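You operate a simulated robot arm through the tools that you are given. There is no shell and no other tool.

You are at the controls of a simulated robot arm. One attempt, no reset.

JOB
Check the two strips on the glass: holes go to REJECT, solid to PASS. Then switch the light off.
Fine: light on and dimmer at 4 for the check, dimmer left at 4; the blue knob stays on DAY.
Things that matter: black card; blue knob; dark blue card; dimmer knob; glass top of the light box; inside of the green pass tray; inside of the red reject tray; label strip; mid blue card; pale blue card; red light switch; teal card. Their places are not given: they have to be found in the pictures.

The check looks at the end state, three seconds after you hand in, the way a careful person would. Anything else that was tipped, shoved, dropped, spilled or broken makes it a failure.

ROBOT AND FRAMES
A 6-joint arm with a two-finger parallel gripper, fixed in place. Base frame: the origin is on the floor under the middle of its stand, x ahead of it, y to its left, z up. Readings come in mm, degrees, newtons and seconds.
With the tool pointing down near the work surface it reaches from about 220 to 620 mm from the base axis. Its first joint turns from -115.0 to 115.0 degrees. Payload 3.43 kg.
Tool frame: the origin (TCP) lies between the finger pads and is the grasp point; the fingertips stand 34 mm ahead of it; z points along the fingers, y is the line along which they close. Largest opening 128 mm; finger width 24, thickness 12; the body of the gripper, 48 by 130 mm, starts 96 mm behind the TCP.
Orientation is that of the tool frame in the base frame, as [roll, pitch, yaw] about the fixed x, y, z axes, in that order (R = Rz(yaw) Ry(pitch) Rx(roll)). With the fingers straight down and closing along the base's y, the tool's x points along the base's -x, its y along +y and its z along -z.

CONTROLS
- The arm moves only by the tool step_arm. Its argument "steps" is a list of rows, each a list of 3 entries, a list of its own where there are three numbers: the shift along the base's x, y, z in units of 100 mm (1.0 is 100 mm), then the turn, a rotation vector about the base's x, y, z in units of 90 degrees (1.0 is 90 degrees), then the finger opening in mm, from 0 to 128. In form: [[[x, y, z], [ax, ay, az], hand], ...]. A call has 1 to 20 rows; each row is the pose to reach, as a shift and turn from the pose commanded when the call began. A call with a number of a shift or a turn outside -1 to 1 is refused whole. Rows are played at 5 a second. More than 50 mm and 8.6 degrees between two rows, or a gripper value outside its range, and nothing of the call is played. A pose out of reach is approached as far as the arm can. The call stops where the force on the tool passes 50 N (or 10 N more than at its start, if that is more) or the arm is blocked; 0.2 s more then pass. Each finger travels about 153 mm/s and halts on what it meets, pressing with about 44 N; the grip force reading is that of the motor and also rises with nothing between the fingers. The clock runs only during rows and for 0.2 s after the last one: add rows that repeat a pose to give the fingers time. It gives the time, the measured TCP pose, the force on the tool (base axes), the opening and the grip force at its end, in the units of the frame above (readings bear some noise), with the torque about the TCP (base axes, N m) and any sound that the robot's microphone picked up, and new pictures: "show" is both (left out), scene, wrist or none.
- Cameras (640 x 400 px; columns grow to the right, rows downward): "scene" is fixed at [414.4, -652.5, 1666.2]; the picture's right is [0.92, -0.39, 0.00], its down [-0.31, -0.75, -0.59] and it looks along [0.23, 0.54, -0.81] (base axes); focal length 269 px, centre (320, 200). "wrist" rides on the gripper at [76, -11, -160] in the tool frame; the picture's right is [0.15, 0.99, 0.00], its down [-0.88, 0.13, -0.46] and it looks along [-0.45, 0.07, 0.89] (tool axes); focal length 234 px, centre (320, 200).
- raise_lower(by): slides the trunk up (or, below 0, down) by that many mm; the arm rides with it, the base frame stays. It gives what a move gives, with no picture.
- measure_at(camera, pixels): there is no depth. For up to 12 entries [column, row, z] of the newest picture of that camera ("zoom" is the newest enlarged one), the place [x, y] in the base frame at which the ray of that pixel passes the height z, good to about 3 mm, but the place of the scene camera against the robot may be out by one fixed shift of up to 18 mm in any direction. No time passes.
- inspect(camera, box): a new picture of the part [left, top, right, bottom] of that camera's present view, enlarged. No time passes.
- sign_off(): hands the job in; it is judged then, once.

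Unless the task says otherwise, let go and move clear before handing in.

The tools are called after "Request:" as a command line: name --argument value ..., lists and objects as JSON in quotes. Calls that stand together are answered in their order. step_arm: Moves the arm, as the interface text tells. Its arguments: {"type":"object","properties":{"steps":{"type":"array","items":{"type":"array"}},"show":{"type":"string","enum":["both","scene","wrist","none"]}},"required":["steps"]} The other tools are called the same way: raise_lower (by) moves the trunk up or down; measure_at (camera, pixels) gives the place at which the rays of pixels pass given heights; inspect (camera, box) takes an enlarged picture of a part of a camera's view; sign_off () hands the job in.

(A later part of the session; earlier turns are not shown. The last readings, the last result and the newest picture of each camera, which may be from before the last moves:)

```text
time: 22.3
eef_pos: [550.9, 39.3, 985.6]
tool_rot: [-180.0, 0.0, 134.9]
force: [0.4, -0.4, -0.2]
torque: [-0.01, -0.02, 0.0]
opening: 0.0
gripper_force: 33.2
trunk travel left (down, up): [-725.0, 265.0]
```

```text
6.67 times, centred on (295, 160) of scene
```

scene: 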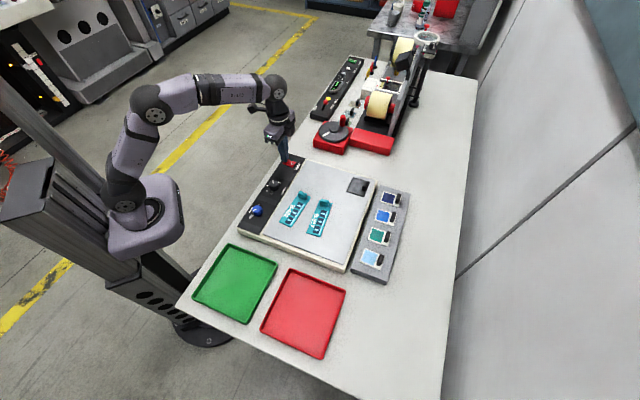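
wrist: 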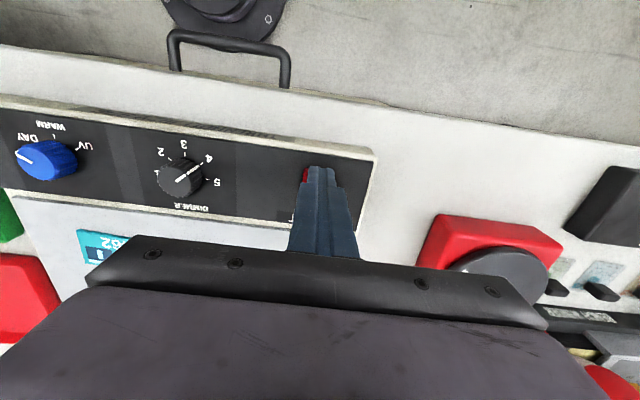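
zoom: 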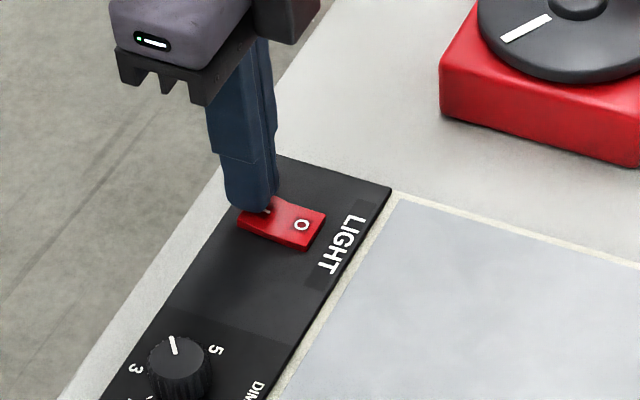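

No contact at tip height ≈952; the fingertip sits over the "I" half (scene zoom (255,205)) but a bit to one side. I'll shift 3 mm along −u and continue down slowly.

Request:
step_arm --steps '[[[-0.02, -0.02, 0], [0, 0, 0], 0], [[-0.02, -0.02, -0.02], [0, 0, 0], 0], [[-0.02, -0.02, -0.04], [0, 0, 0], 0], [[-0.02, -0.02, -0.055], [0, 0, 0], 0], [[-0.02, -0.02, -0.07], [0, 0, 0], 0]]'

Request:
inspect --camera "scene" --box '[260, 130, 330, 190]'

```text
time: 23.5
eef_pos: [548.5, 38.2, 981.6]
tool_rot: [179.8, 0.3, 135.0]
force: [2.2, 2.3, 16.2]
torque: [-0.12, -0.2, 0.25]
opening: 0.2
gripper_force: 33.0
trunk travel left (down, up): [-725.0, 265.0]
heard: click
```

scene: 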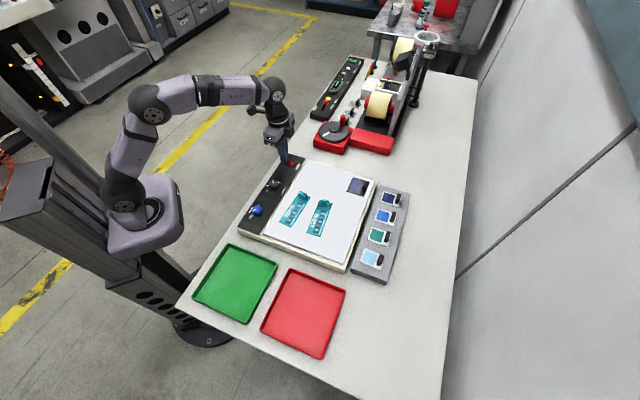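
wrist: 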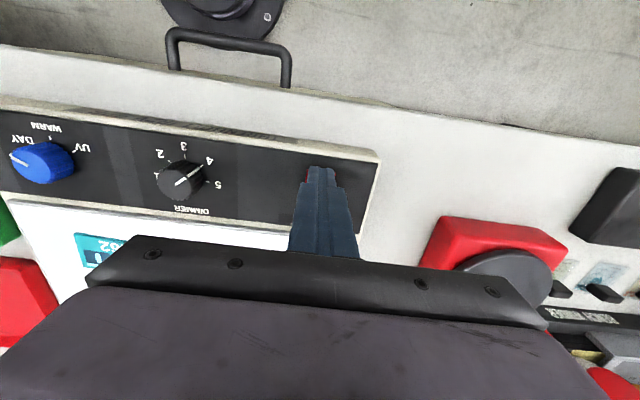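

```text
6.67 times, centred on (295, 160) of scene
```

zoom: 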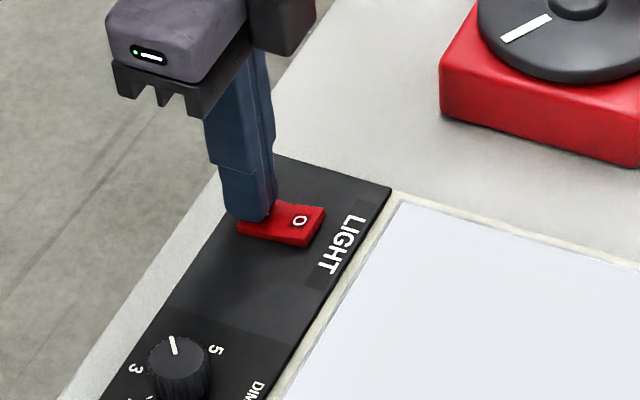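

A click was heard and the glass is now bright white, so the light is on with the dimmer at 4. I'll lift off and inspect the strips.

Request:
step_arm --steps '[[[0, 0, 0.2], [0, 0, 0], 0], [[0, 0, 0.5], [0, 0, 0], 0], [[0, 0, 0.8], [0, 0, 0], 0], [[0, 0, 1.0], [0, 0, 0], 0]]' --show "both"

Request:
inspect --camera "scene" --box '[270, 175, 345, 245]'

Request:
inspect --camera "wrist" --box '[0, 60, 200, 260]'

```text
time: 24.5
eef_pos: [549.7, 36.1, 1078.9]
tool_rot: [-180.0, -0.1, 135.0]
force: [0.2, -0.3, 0.6]
torque: [-0.01, 0.0, 0.05]
opening: 0.2
gripper_force: 33.0
trunk travel left (down, up): [-725.0, 265.0]
```

scene: 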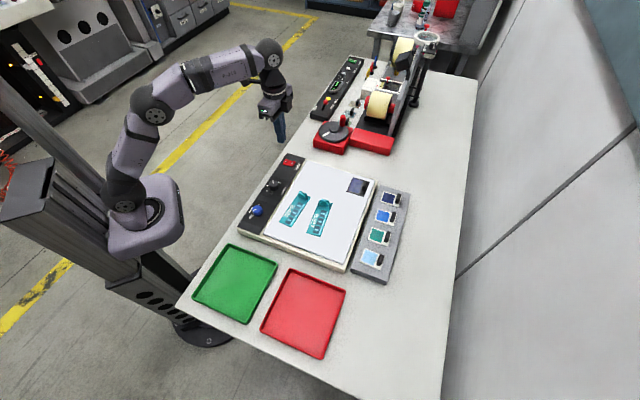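
wrist: 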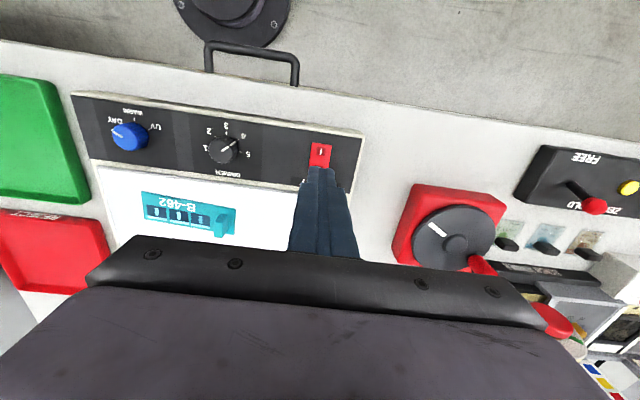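

```text
5.71 times, centred on (308, 210) of scene
```

zoom: 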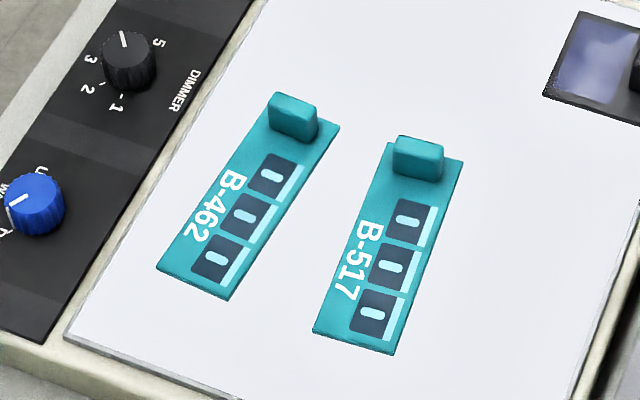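

```text
2.00 times, centred on (100, 160) of wrist
```

zoom: 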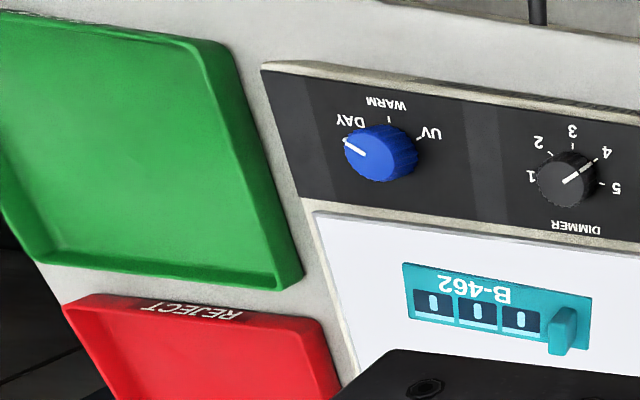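

The light is on and both strips look alike from afar (scene zoom windows around (245,215) and (390,265)), so I need a closer wrist view. I'll move the tool over the strips with the fingers open.

Request:
step_arm --steps '[[[-0.05, -0.2, 0], [0, 0, 0.09], 30], [[-0.1, -0.4, 0], [0, 0, 0.18], 60], [[-0.15, -0.6, 0], [0, 0, 0.27], 90], [[-0.2, -0.8, 0], [0, 0, 0.36], 110], [[-0.25, -1.0, 0], [0, 0, 0.43], 128], [[-0.25, -1.0, 0], [0, 0, 0.5], 128]]' --show "none"

Request:
step_arm --steps '[[[-0.05, -0.4, 0], [0, 0, 0], 128], [[-0.15, -0.8, 0], [0, 0, 0], 128], [[-0.25, -1.0, 0], [0, 0, 0], 128], [[-0.25, -1.0, 0], [0, 0, 0], 128]]' --show "both"

Request:
inspect --camera "wrist" --box '[220, 80, 420, 250]'

```text
time: 25.9
eef_pos: [523.6, -63.5, 1080.0]
tool_rot: [180.0, 0.0, -180.0]
force: [-0.1, -0.6, -0.1]
torque: [-0.01, -0.01, -0.02]
opening: 127.9
gripper_force: 0.0
trunk travel left (down, up): [-725.0, 265.0]
```

```text
time: 26.9
eef_pos: [497.6, -163.4, 1078.6]
tool_rot: [-180.0, 0.0, 180.0]
force: [0.0, -0.8, -0.1]
torque: [-0.02, -0.01, -0.02]
opening: 128.2
gripper_force: 0.0
trunk travel left (down, up): [-725.0, 265.0]
```

scene: 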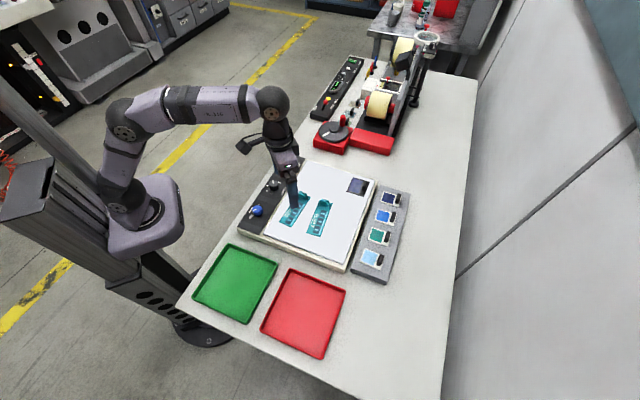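
wrist: 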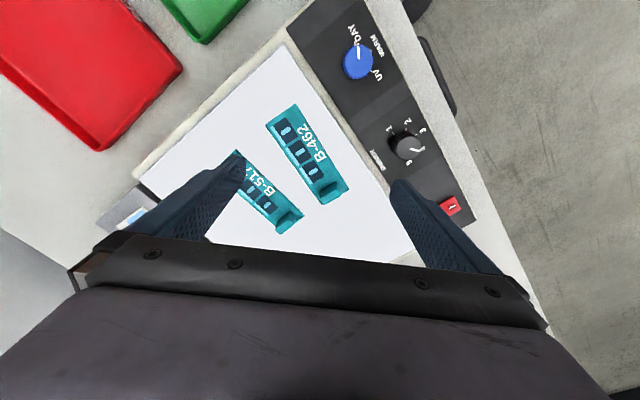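

```text
2.35 times, centred on (320, 165) of wrist
```

zoom: 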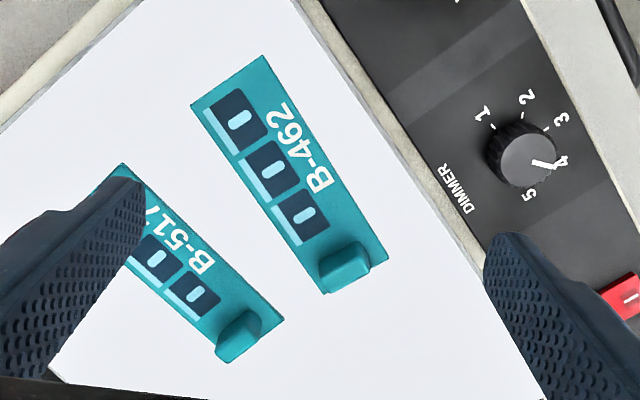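

The strips are visible: B-462 at wrist (305,152) and B-517 partly behind the left finger. I'll zoom tightly on B-462 now and then shift sideways for B-517.

Request:
inspect --camera "wrist" --box '[260, 95, 360, 210]'

Request:
step_arm --steps '[[[0, -0.3, -0.1], [0, 0, 0], 128], [[0, -0.6, -0.2], [0, 0, 0], 128], [[0, -0.6, -0.2], [0, 0, 0], 128]]' --show "wrist"

Request:
inspect --camera "wrist" --box '[250, 110, 350, 250]'

Request:
inspect --camera "wrist" --box '[300, 70, 400, 210]'

```text
3.48 times, centred on (310, 152) of wrist
```

zoom: 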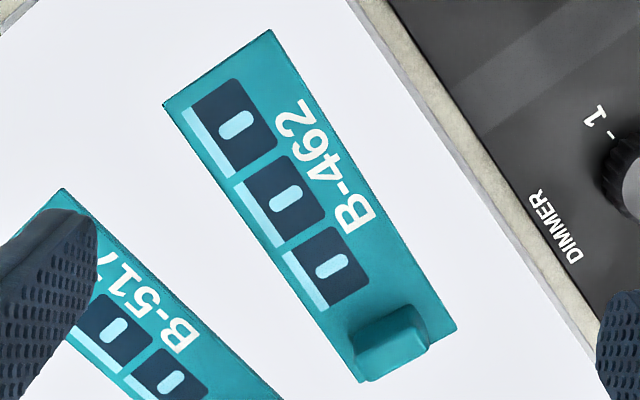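

```text
time: 27.7
eef_pos: [499.3, -223.9, 1055.7]
tool_rot: [180.0, 0.0, -180.0]
force: [-0.2, 0.7, 0.0]
torque: [-0.02, -0.05, 0.02]
opening: 127.8
gripper_force: 0.0
trunk travel left (down, up): [-725.0, 265.0]
```

wrist: 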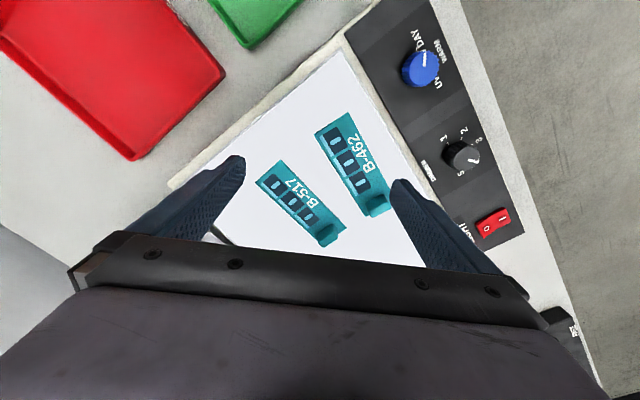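

```text
2.86 times, centred on (300, 180) of wrist
```

zoom: 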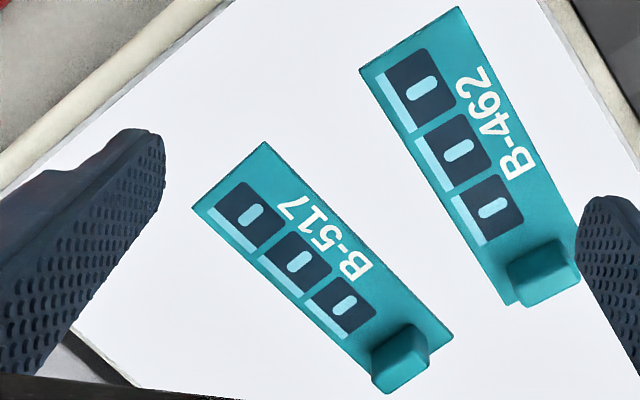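

```text
2.86 times, centred on (350, 140) of wrist
```

zoom: 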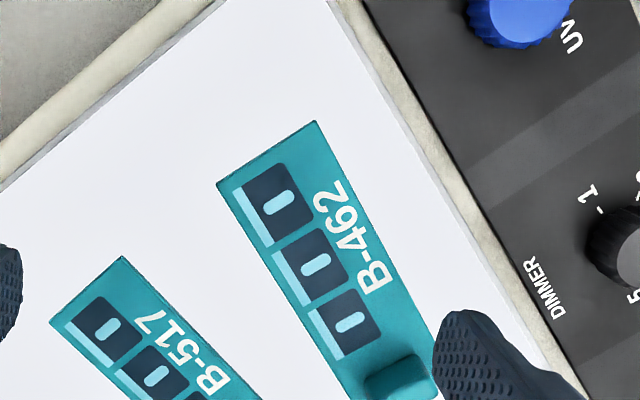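

At this zoom the six windows all look alike, so I'll take much tighter enlargements of each strip's windows.

Request:
inspect --camera "wrist" --box '[318, 122, 374, 196]'

Request:
inspect --camera "wrist" --box '[258, 165, 330, 232]'

Request:
inspect --camera "scene" --box '[300, 195, 335, 240]'

```text
5.41 times, centred on (346, 159) of wrist
```

zoom: 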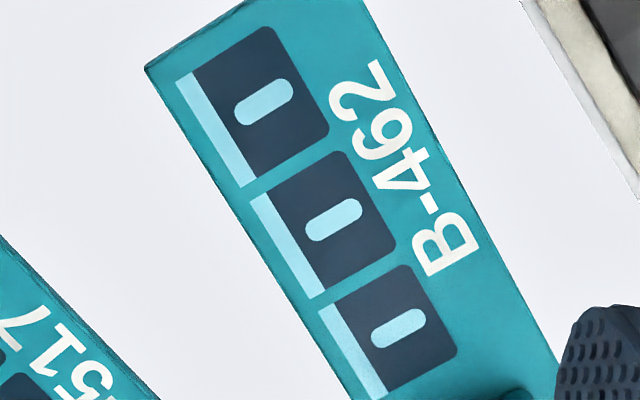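

```text
5.97 times, centred on (294, 198) of wrist
```

zoom: 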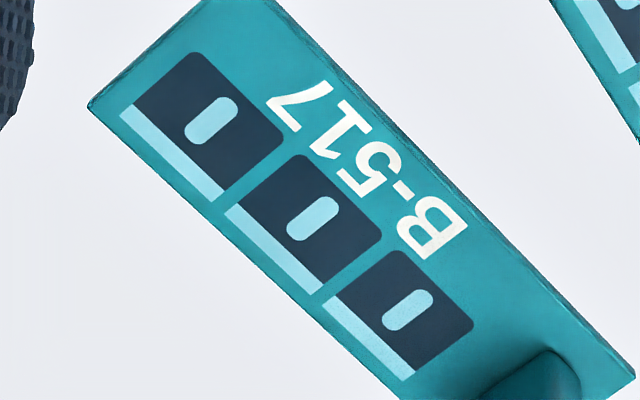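

```text
8.89 times, centred on (318, 218) of scene
```

zoom: 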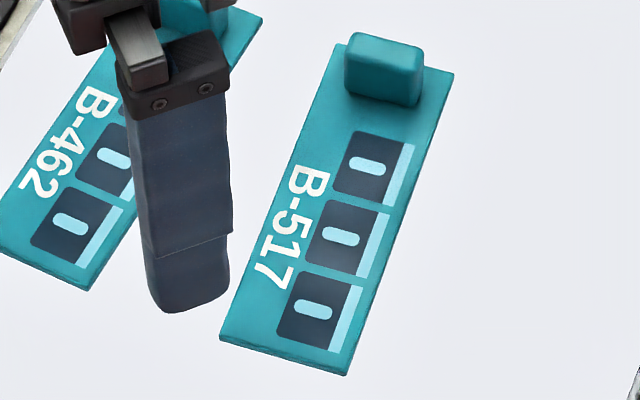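

No hole is obvious yet at 5–6×. I'll enlarge individual windows further, and also look at the black card on the glass.

Request:
inspect --camera "wrist" --box '[322, 122, 354, 160]'

Request:
inspect --camera "wrist" --box '[338, 155, 374, 195]'

Request:
inspect --camera "wrist" --box '[260, 165, 296, 205]'

Request:
inspect --camera "wrist" --box '[285, 190, 325, 232]'

Request:
inspect --camera "scene" --box '[340, 170, 412, 275]'

```text
10.53 times, centred on (338, 141) of wrist
```

zoom: 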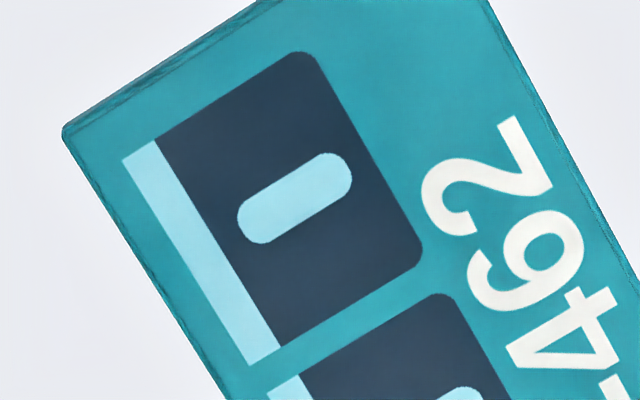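

```text
10.00 times, centred on (356, 175) of wrist
```

zoom: 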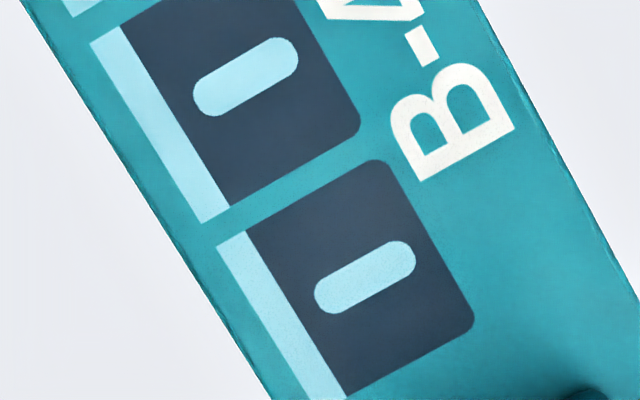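

```text
10.00 times, centred on (278, 185) of wrist
```

zoom: 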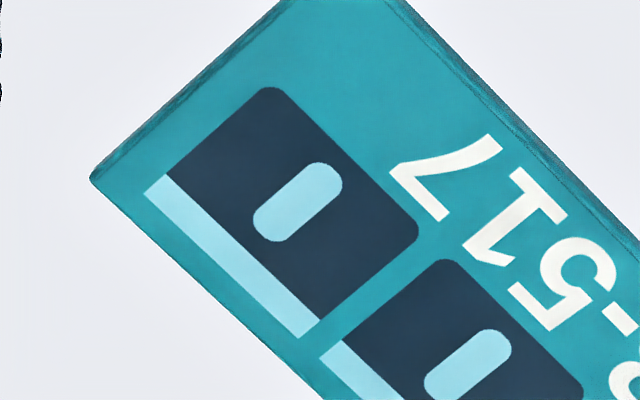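

```text
9.52 times, centred on (305, 211) of wrist
```

zoom: 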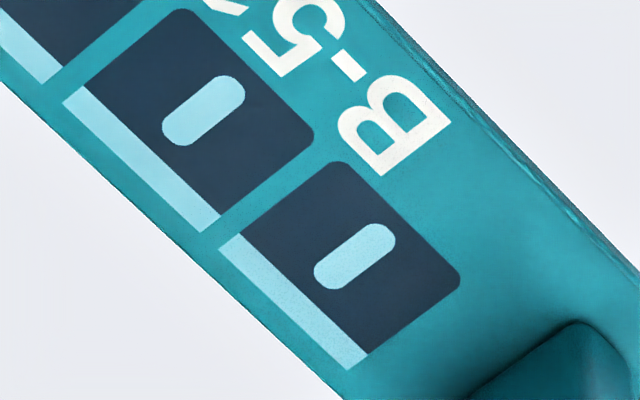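

```text
3.81 times, centred on (376, 222) of scene
```

zoom: 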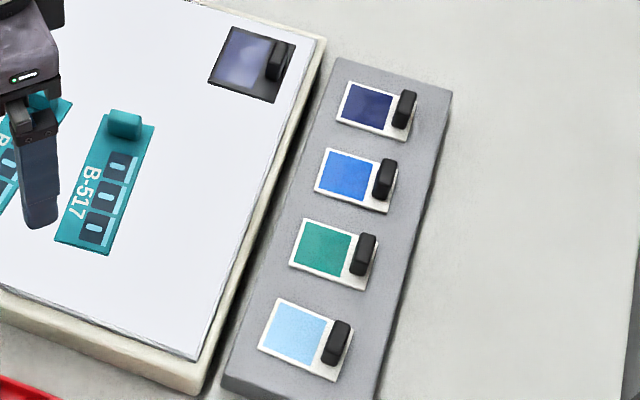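

All six windows look intact from these oblique angles, but a deep narrow hole might only show from straight above. I'll turn the tool 90° so the camera can look vertically down on each strip.

Request:
step_arm --steps '[[[0.0, 0.1, 0], [0, 0, 0.09], 128], [[0.0, 0.2, 0], [0, 0, 0.18], 128], [[0.0, 0.3, 0], [0, 0, 0.27], 128], [[0.02, 0.4, 0], [0, 0, 0.36], 128], [[0.04, 0.5, 0], [0, 0, 0.45], 128], [[0.06, 0.6, 0], [0, 0, 0.54], 128], [[0.08, 0.7, 0], [0, 0, 0.63], 128], [[0.1, 0.8, 0], [0, 0, 0.72], 128], [[0.12, 0.85, 0], [0, 0, 0.81], 128], [[0.14, 0.9, 0], [0, 0, 0.9], 128], [[0.16, 0.9, 0], [0, 0, 0.99], 128], [[0.16, 0.9, 0], [0, 0, 0.99], 128]]' --show "both"

Request:
inspect --camera "wrist" --box '[240, 20, 420, 140]'

```text
time: 30.3
eef_pos: [513.1, -132.5, 1059.0]
tool_rot: [180.0, 0.0, -90.8]
force: [-0.3, 0.9, -0.1]
torque: [-0.01, 0.0, 0.01]
opening: 128.0
gripper_force: 0.1
trunk travel left (down, up): [-725.0, 265.0]
```

scene: 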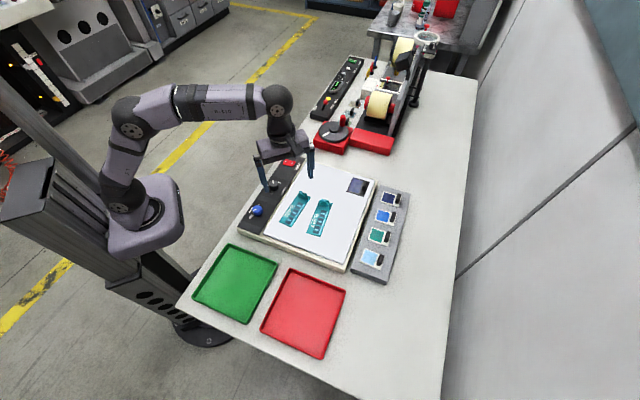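
wrist: 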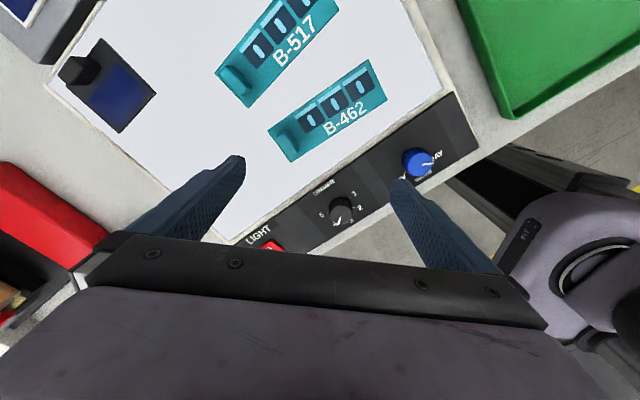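

```text
3.33 times, centred on (330, 80) of wrist
```

zoom: 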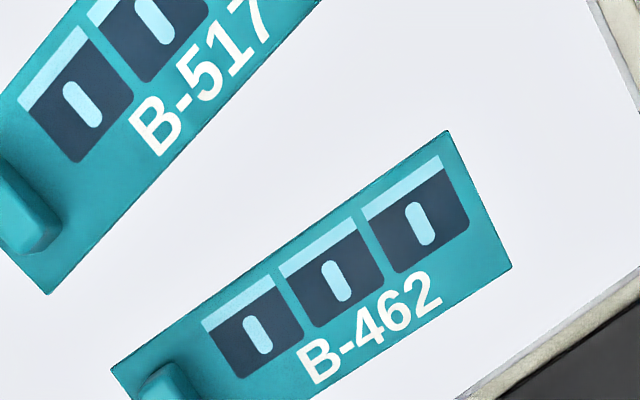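

From nearly straight above, the B-462 windows (wrist (310,118), (332,105), (357,92)) still look solid. I'll enlarge these further and both strips' remaining areas.

Request:
inspect --camera "wrist" --box '[265, 55, 390, 165]'

Request:
inspect --camera "wrist" --box '[215, 0, 345, 110]'

Request:
inspect --camera "wrist" --box '[55, 30, 165, 140]'

```text
3.64 times, centred on (328, 110) of wrist
```

zoom: 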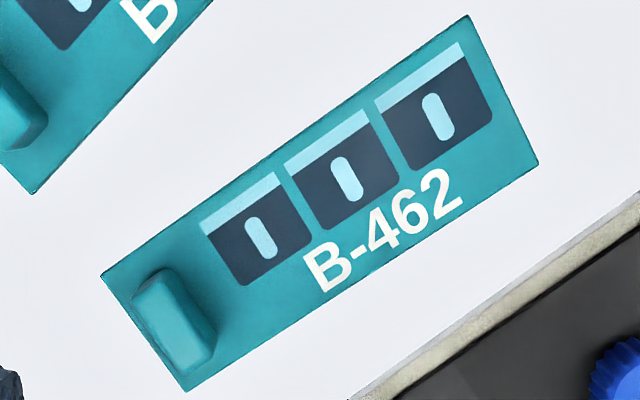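

```text
3.64 times, centred on (280, 55) of wrist
```

zoom: 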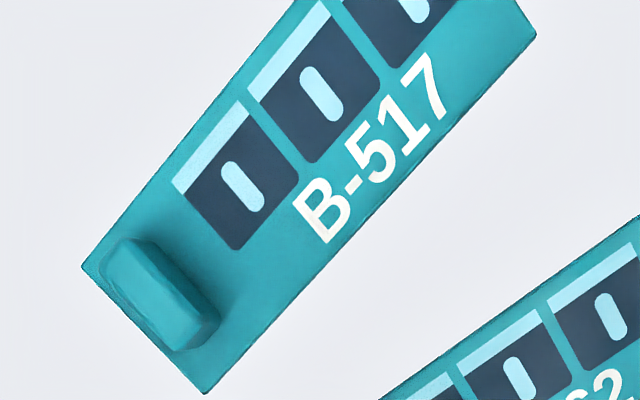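

```text
3.64 times, centred on (110, 85) of wrist
```

zoom: 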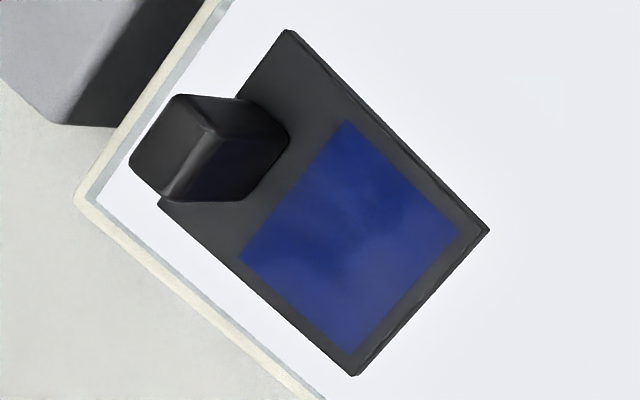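

The black card simply shows a blue window when lit; the strips show no white spots so far. I'll zoom to about 15–20× on each window to rule out pinholes.

Request:
inspect --camera "wrist" --box '[301, 100, 327, 136]'

Request:
inspect --camera "wrist" --box '[324, 86, 350, 122]'

Request:
inspect --camera "wrist" --box '[349, 68, 378, 106]'

Request:
inspect --camera "wrist" --box '[240, 30, 276, 72]'

Request:
inspect --camera "wrist" --box '[260, 8, 300, 50]'

Request:
inspect --camera "wrist" --box '[285, 0, 325, 30]'

```text
11.11 times, centred on (314, 118) of wrist
```

zoom: 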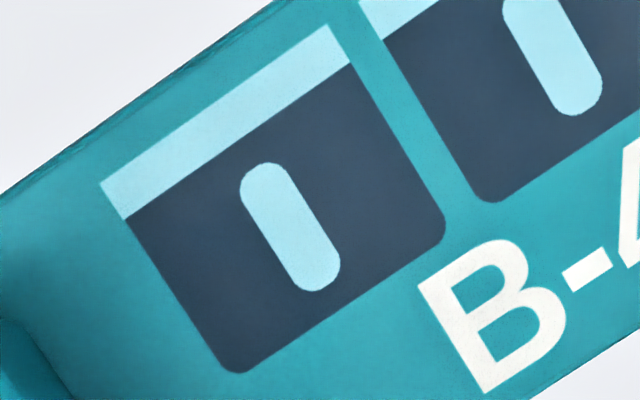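

```text
11.11 times, centred on (337, 104) of wrist
```

zoom: 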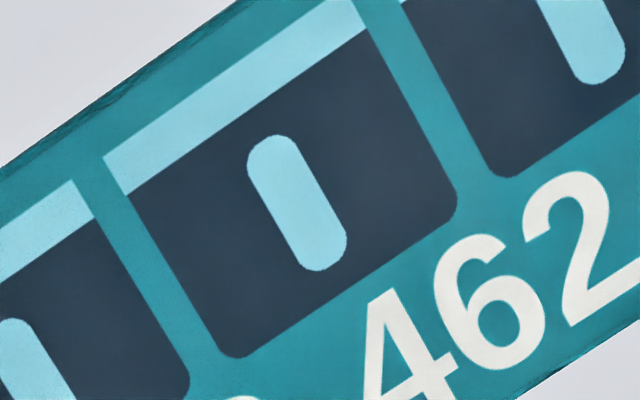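

```text
10.53 times, centred on (364, 87) of wrist
```

zoom: 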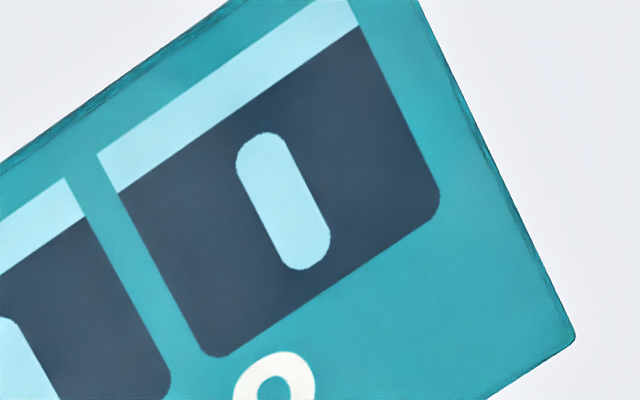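

```text
9.52 times, centred on (258, 51) of wrist
```

zoom: 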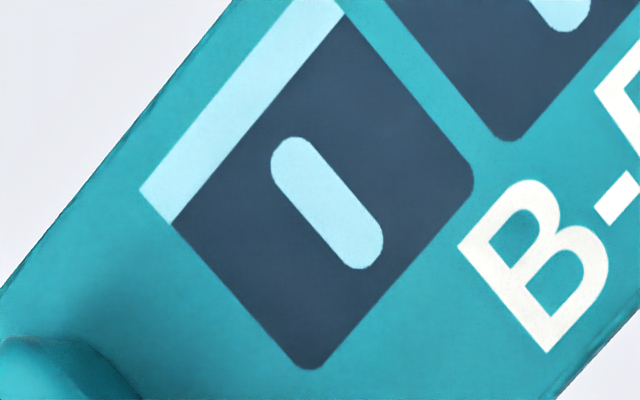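

```text
9.52 times, centred on (280, 29) of wrist
```

zoom: 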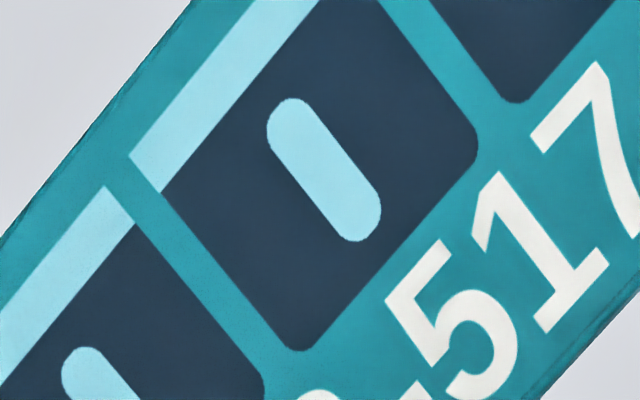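

```text
13.33 times, centred on (305, 15) of wrist
```

zoom: 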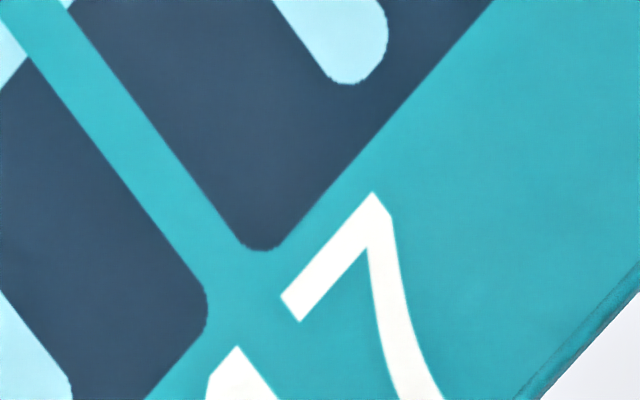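

B-462 looks solid from straight above. I'll move the camera vertically over B-517 for the same check, a little lower.

Request:
step_arm --steps '[[[0.2, -0.15, -0.1], [0, 0, 0], 128], [[0.45, -0.3, -0.2], [0, 0, 0], 128], [[0.45, -0.3, -0.2], [0, 0, 0], 128]]' --show "both"

Request:
inspect --camera "wrist" --box '[250, 20, 390, 140]'

```text
time: 31.1
eef_pos: [561.2, -162.8, 1039.4]
tool_rot: [180.0, 0.1, -90.9]
force: [0.1, -0.4, -0.5]
torque: [-0.02, -0.04, 0.02]
opening: 127.8
gripper_force: 0.0
trunk travel left (down, up): [-725.0, 265.0]
```

scene: 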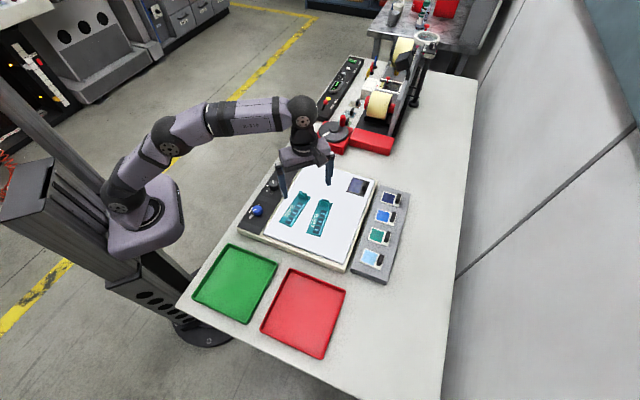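
wrist: 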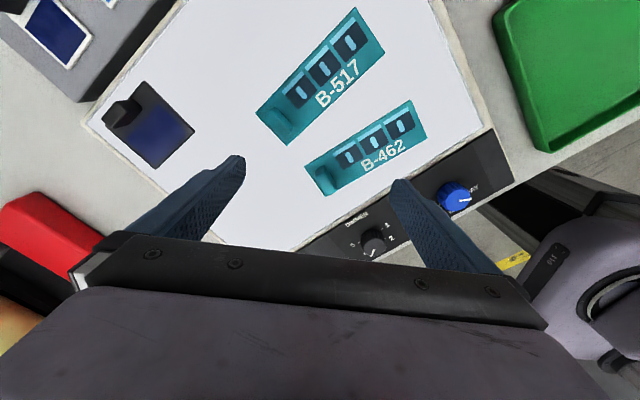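

```text
3.33 times, centred on (320, 80) of wrist
```

zoom: 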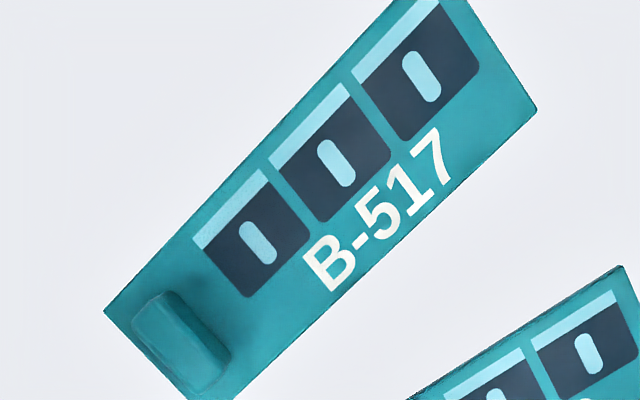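

Request:
inspect --camera "wrist" --box '[282, 68, 318, 112]'

Request:
inspect --camera "wrist" --box '[304, 44, 342, 88]'

Request:
inspect --camera "wrist" --box '[330, 15, 372, 65]'

Request:
inspect --camera "wrist" --box '[345, 5, 390, 60]'

Request:
inspect --camera "wrist" --box '[300, 95, 420, 200]'

Request:
inspect --camera "wrist" --box '[250, 85, 310, 150]'

```text
9.09 times, centred on (300, 90) of wrist
```

zoom: 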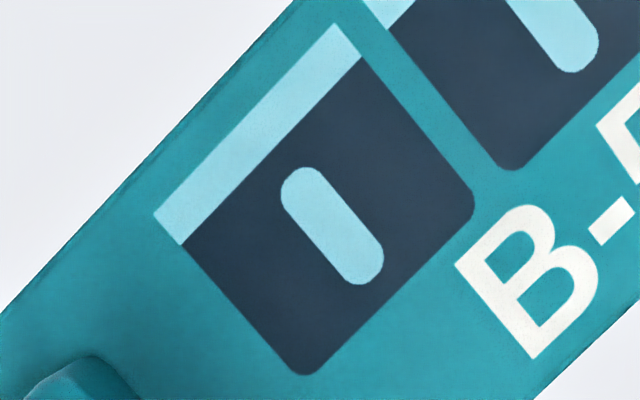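

```text
9.09 times, centred on (323, 66) of wrist
```

zoom: 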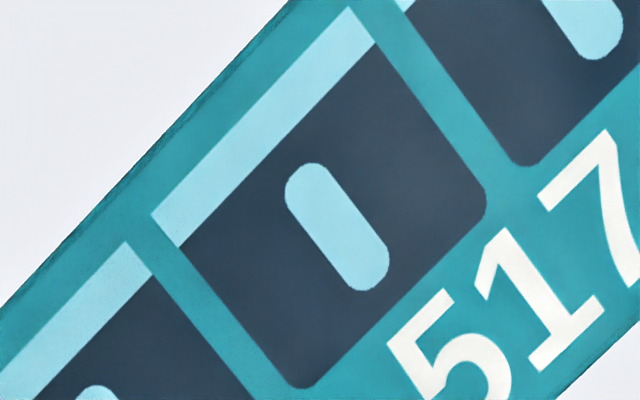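

```text
8.00 times, centred on (351, 40) of wrist
```

zoom: 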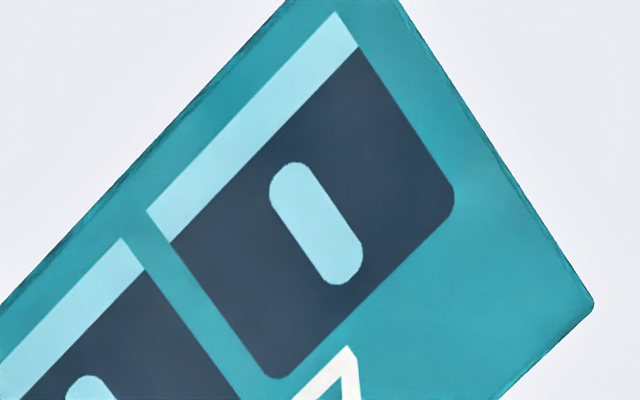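

```text
7.27 times, centred on (368, 32) of wrist
```

zoom: 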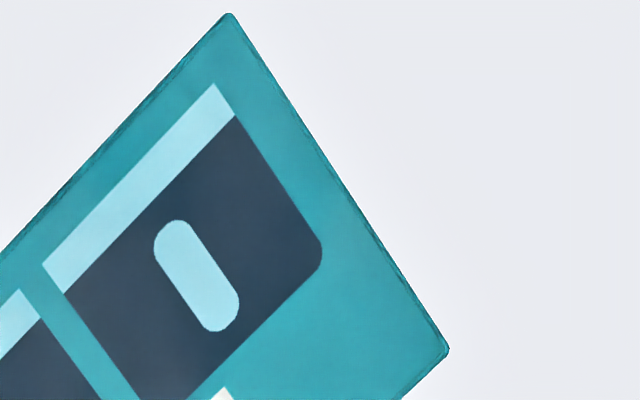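

```text
3.81 times, centred on (360, 148) of wrist
```

zoom: 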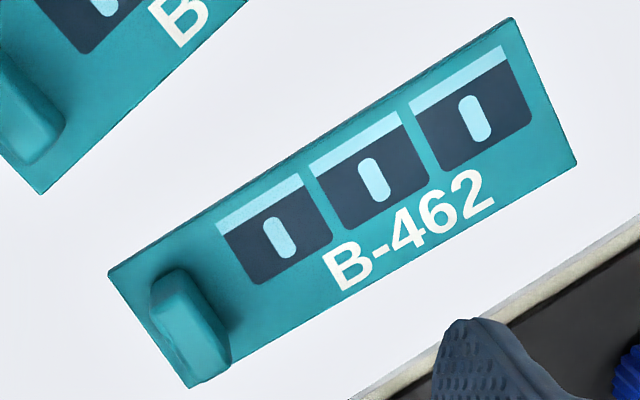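

```text
6.15 times, centred on (280, 118) of wrist
```

zoom: 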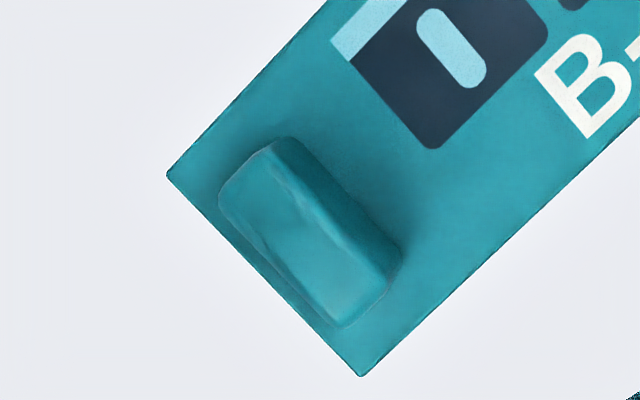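

Every window and margin on both strips looks unbroken, with no light coming through. Before trusting that, I'll verify precisely that the dimmer really sits on 4 by looking straight down at it.

Request:
step_arm --steps '[[[-0.2, 0.4, 0.2], [0, 0, 0], 128], [[-0.4, 0.8, 0.3], [0, 0, 0], 128], [[-0.6, 1.0, 0.3], [0, 0, 0], 128]]' --show "none"

Request:
step_arm --steps '[[[-0.15, 0.4, 0], [0, 0, 0], 100], [[-0.34, 0.79, 0], [0, 0, 0], 60], [[-0.34, 0.79, 0], [0, 0, 0], 60]]' --show "wrist"

Request:
inspect --camera "wrist" --box '[290, 55, 350, 105]'

```text
time: 31.9
eef_pos: [496.8, -62.1, 1068.7]
tool_rot: [-179.9, 0.0, -90.9]
force: [0.4, 0.0, 0.4]
torque: [0.01, -0.02, 0.01]
opening: 127.8
gripper_force: 0.0
trunk travel left (down, up): [-725.0, 265.0]
```

```text
time: 32.7
eef_pos: [466.9, 14.7, 1069.7]
tool_rot: [180.0, 0.0, -90.9]
force: [0.7, 0.0, -0.8]
torque: [0.04, 0.0, 0.02]
opening: 60.1
gripper_force: 0.1
trunk travel left (down, up): [-725.0, 265.0]
```

wrist: 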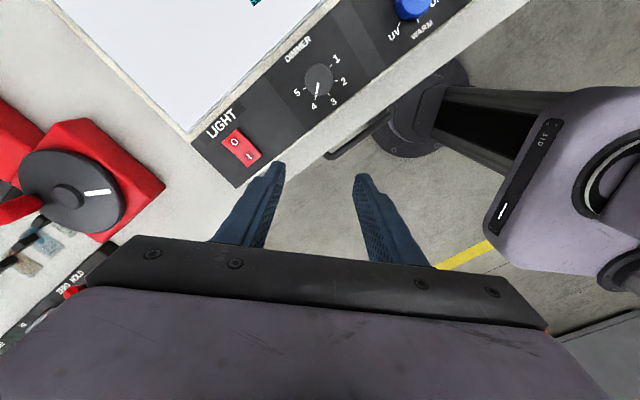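

```text
8.00 times, centred on (320, 80) of wrist
```

zoom: 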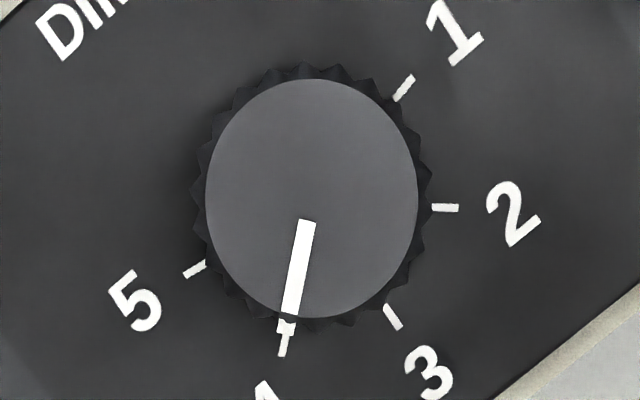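

The pointer is exactly on the 4 tick (zoom (285,325)). I'll now check both strips once more from the scene camera at high enlargement with the arm out of the way.

Request:
inspect --camera "scene" --box '[280, 190, 312, 228]'

Request:
inspect --camera "scene" --box '[303, 197, 335, 238]'

```text
10.53 times, centred on (296, 209) of scene
```

zoom: 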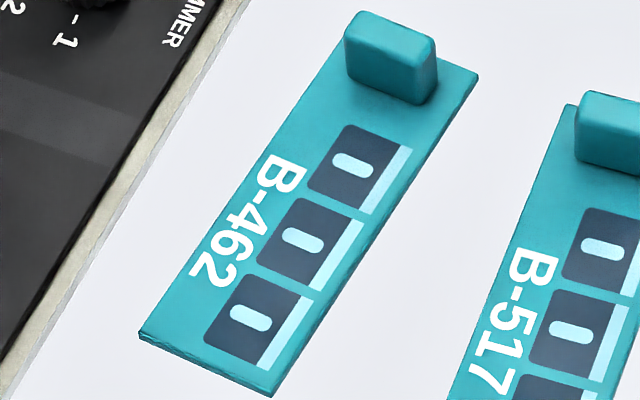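

```text
9.76 times, centred on (319, 218) of scene
```

zoom: 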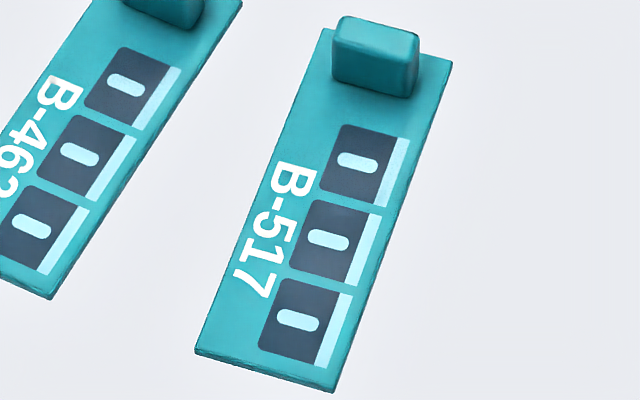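

Both strips look solid under the proper light, from straight above and from the side. Next I'll rotate the tool (to about yaw 117°, closing along the strips' length) and move over B-462's handle to measure and grasp it, re-checking for holes once it is lifted.

Request:
step_arm --steps '[[[0, -0.05, 0], [0, 0, -0.09], 60], [[0, -0.1, 0], [0, 0, -0.18], 60], [[0, -0.15, 0], [0, 0, -0.27], 60], [[0.02, -0.2, 0], [0, 0, -0.36], 60], [[0.04, -0.25, 0], [0, 0, -0.45], 60], [[0.06, -0.3, 0], [0, 0, -0.54], 60], [[0.08, -0.4, 0], [0, 0, -0.63], 60], [[0.1, -0.5, 0], [0, 0, -0.72], 60], [[0.12, -0.6, 0], [0, 0, -0.81], 60], [[0.14, -0.7, 0], [0, 0, -0.9], 60], [[0.16, -0.8, 0], [0, 0, -0.99], 60]]' --show "none"

Request:
step_arm --steps '[[[0, -0.1, 0], [0, 0, -0.09], 60], [[0, -0.2, 0], [0, 0, -0.18], 60], [[0, -0.3, 0], [0, 0, -0.27], 60], [[0.0, -0.4, 0], [0, 0, -0.36], 60], [[0.0, -0.5, 0], [0, 0, -0.45], 60], [[0.0, -0.6, 0], [0, 0, -0.54], 60], [[0.0, -0.7, 0], [0, 0, -0.63], 60], [[0.0, -0.75, 0], [0, 0, -0.7], 60], [[0.0, -0.75, 0], [0, 0, -0.7], 60]]' --show "both"

```text
time: 35.1
eef_pos: [481.4, -63.6, 1068.7]
tool_rot: [-180.0, 0.0, 179.8]
force: [0.1, 0.1, 0.4]
torque: [0.0, 0.01, 0.01]
opening: 60.1
gripper_force: 0.2
trunk travel left (down, up): [-725.0, 265.0]
```

```text
time: 37.1
eef_pos: [482.6, -138.1, 1069.2]
tool_rot: [-179.9, 0.1, 116.9]
force: [-0.3, 0.3, -0.8]
torque: [0.02, 0.02, 0.02]
opening: 59.9
gripper_force: 0.2
trunk travel left (down, up): [-725.0, 265.0]
```

scene: 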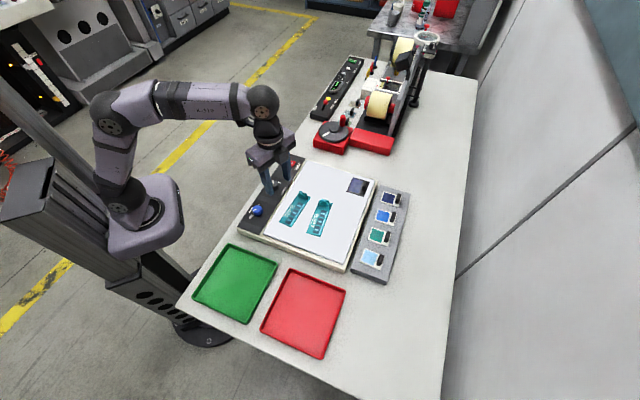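
wrist: 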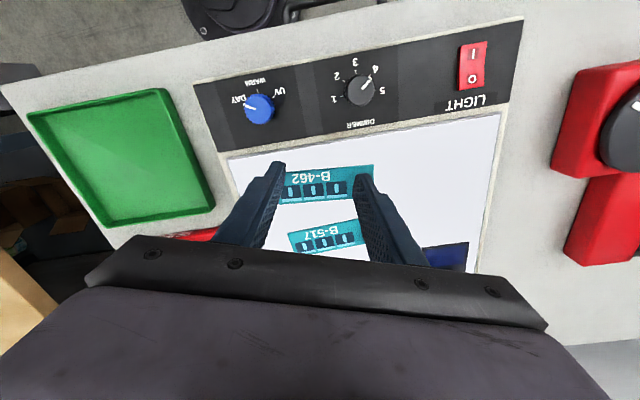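

B-462 lies nearly along the finger closing line at wrist (315,185), and B-517 at (328,236) below it. I'll measure strip edges and tray corners in this view.

Request:
measure_at --camera "wrist" --pixels '[[288, 168, 947], [374, 165, 947], [290, 234, 947], [352, 221, 947], [30, 115, 915], [165, 90, 915], [213, 208, 915], [107, 226, 915], [295, 191, 947], [340, 187, 947]]'

Request:
inspect --camera "wrist" --box '[240, 140, 420, 270]'

```text
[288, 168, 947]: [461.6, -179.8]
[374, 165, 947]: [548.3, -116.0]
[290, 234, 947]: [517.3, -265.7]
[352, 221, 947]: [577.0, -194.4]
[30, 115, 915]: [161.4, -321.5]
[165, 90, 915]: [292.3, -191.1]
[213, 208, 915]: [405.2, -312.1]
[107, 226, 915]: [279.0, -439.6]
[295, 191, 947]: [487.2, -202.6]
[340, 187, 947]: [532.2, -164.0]
```

```text
3.08 times, centred on (330, 205) of wrist
```

zoom: 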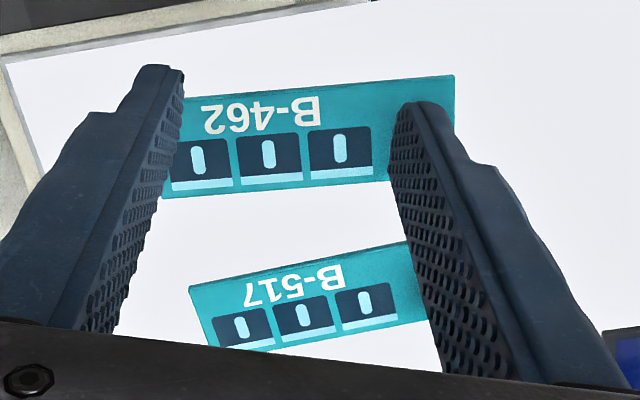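

B-462 runs at about 37° with its handle near (551,-142); B-517 at about 50° with handle near (605,-196); green tray centre is about (284,-316). I'll line up above B-462's handle with yaw 127° and come down to check.

Request:
step_arm --steps '[[[0.35, -0.02, -0.1], [0, 0, 0.06], 54], [[0.685, -0.04, -0.3], [0, 0, 0.111], 54], [[0.685, -0.04, -0.55], [0, 0, 0.111], 54], [[0.685, -0.04, -0.55], [0, 0, 0.111], 54]]' --show "both"

Request:
inspect --camera "wrist" --box '[230, 100, 410, 250]'

Request:
inspect --camera "scene" --box '[270, 150, 350, 220]'

```text
time: 38.1
eef_pos: [550.8, -141.8, 1013.4]
tool_rot: [-180.0, -0.1, 127.0]
force: [-1.4, 0.3, -0.2]
torque: [0.02, 0.02, 0.02]
opening: 54.0
gripper_force: 0.0
trunk travel left (down, up): [-725.0, 265.0]
```

scene: 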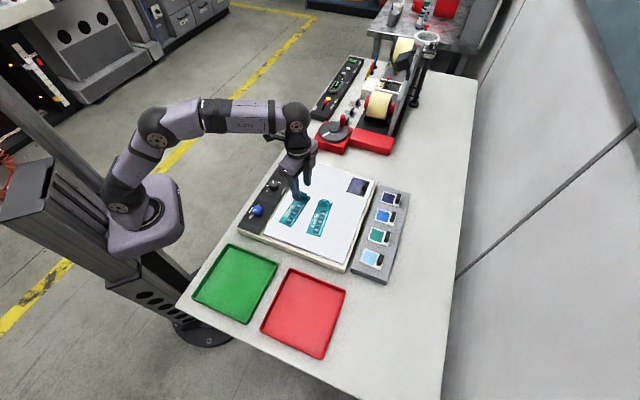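
wrist: 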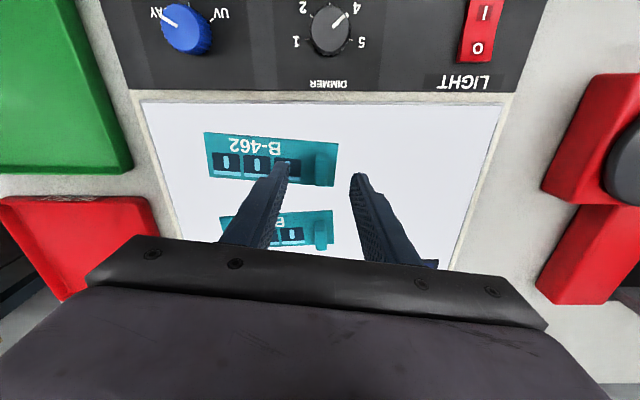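

```text
2.67 times, centred on (320, 175) of wrist
```

zoom: 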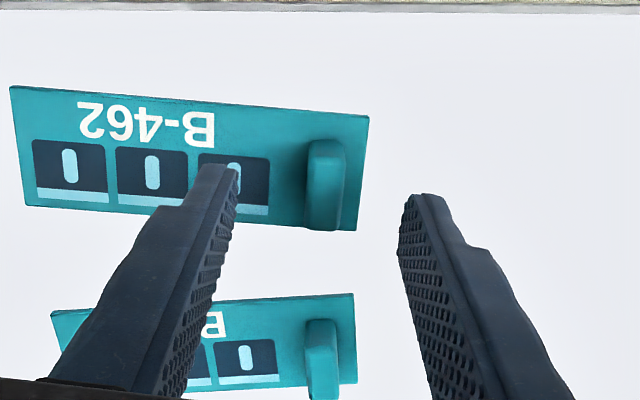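

```text
5.71 times, centred on (310, 185) of scene
```

zoom: 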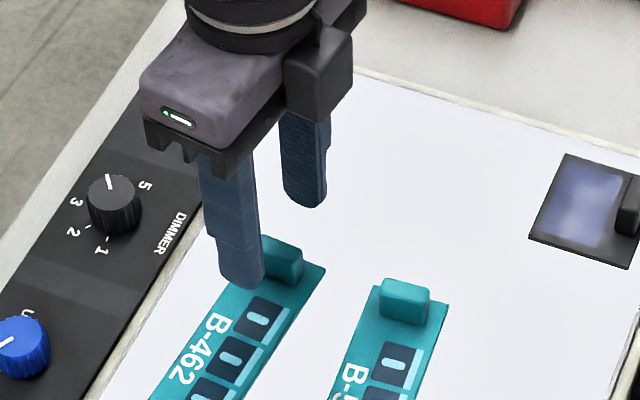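

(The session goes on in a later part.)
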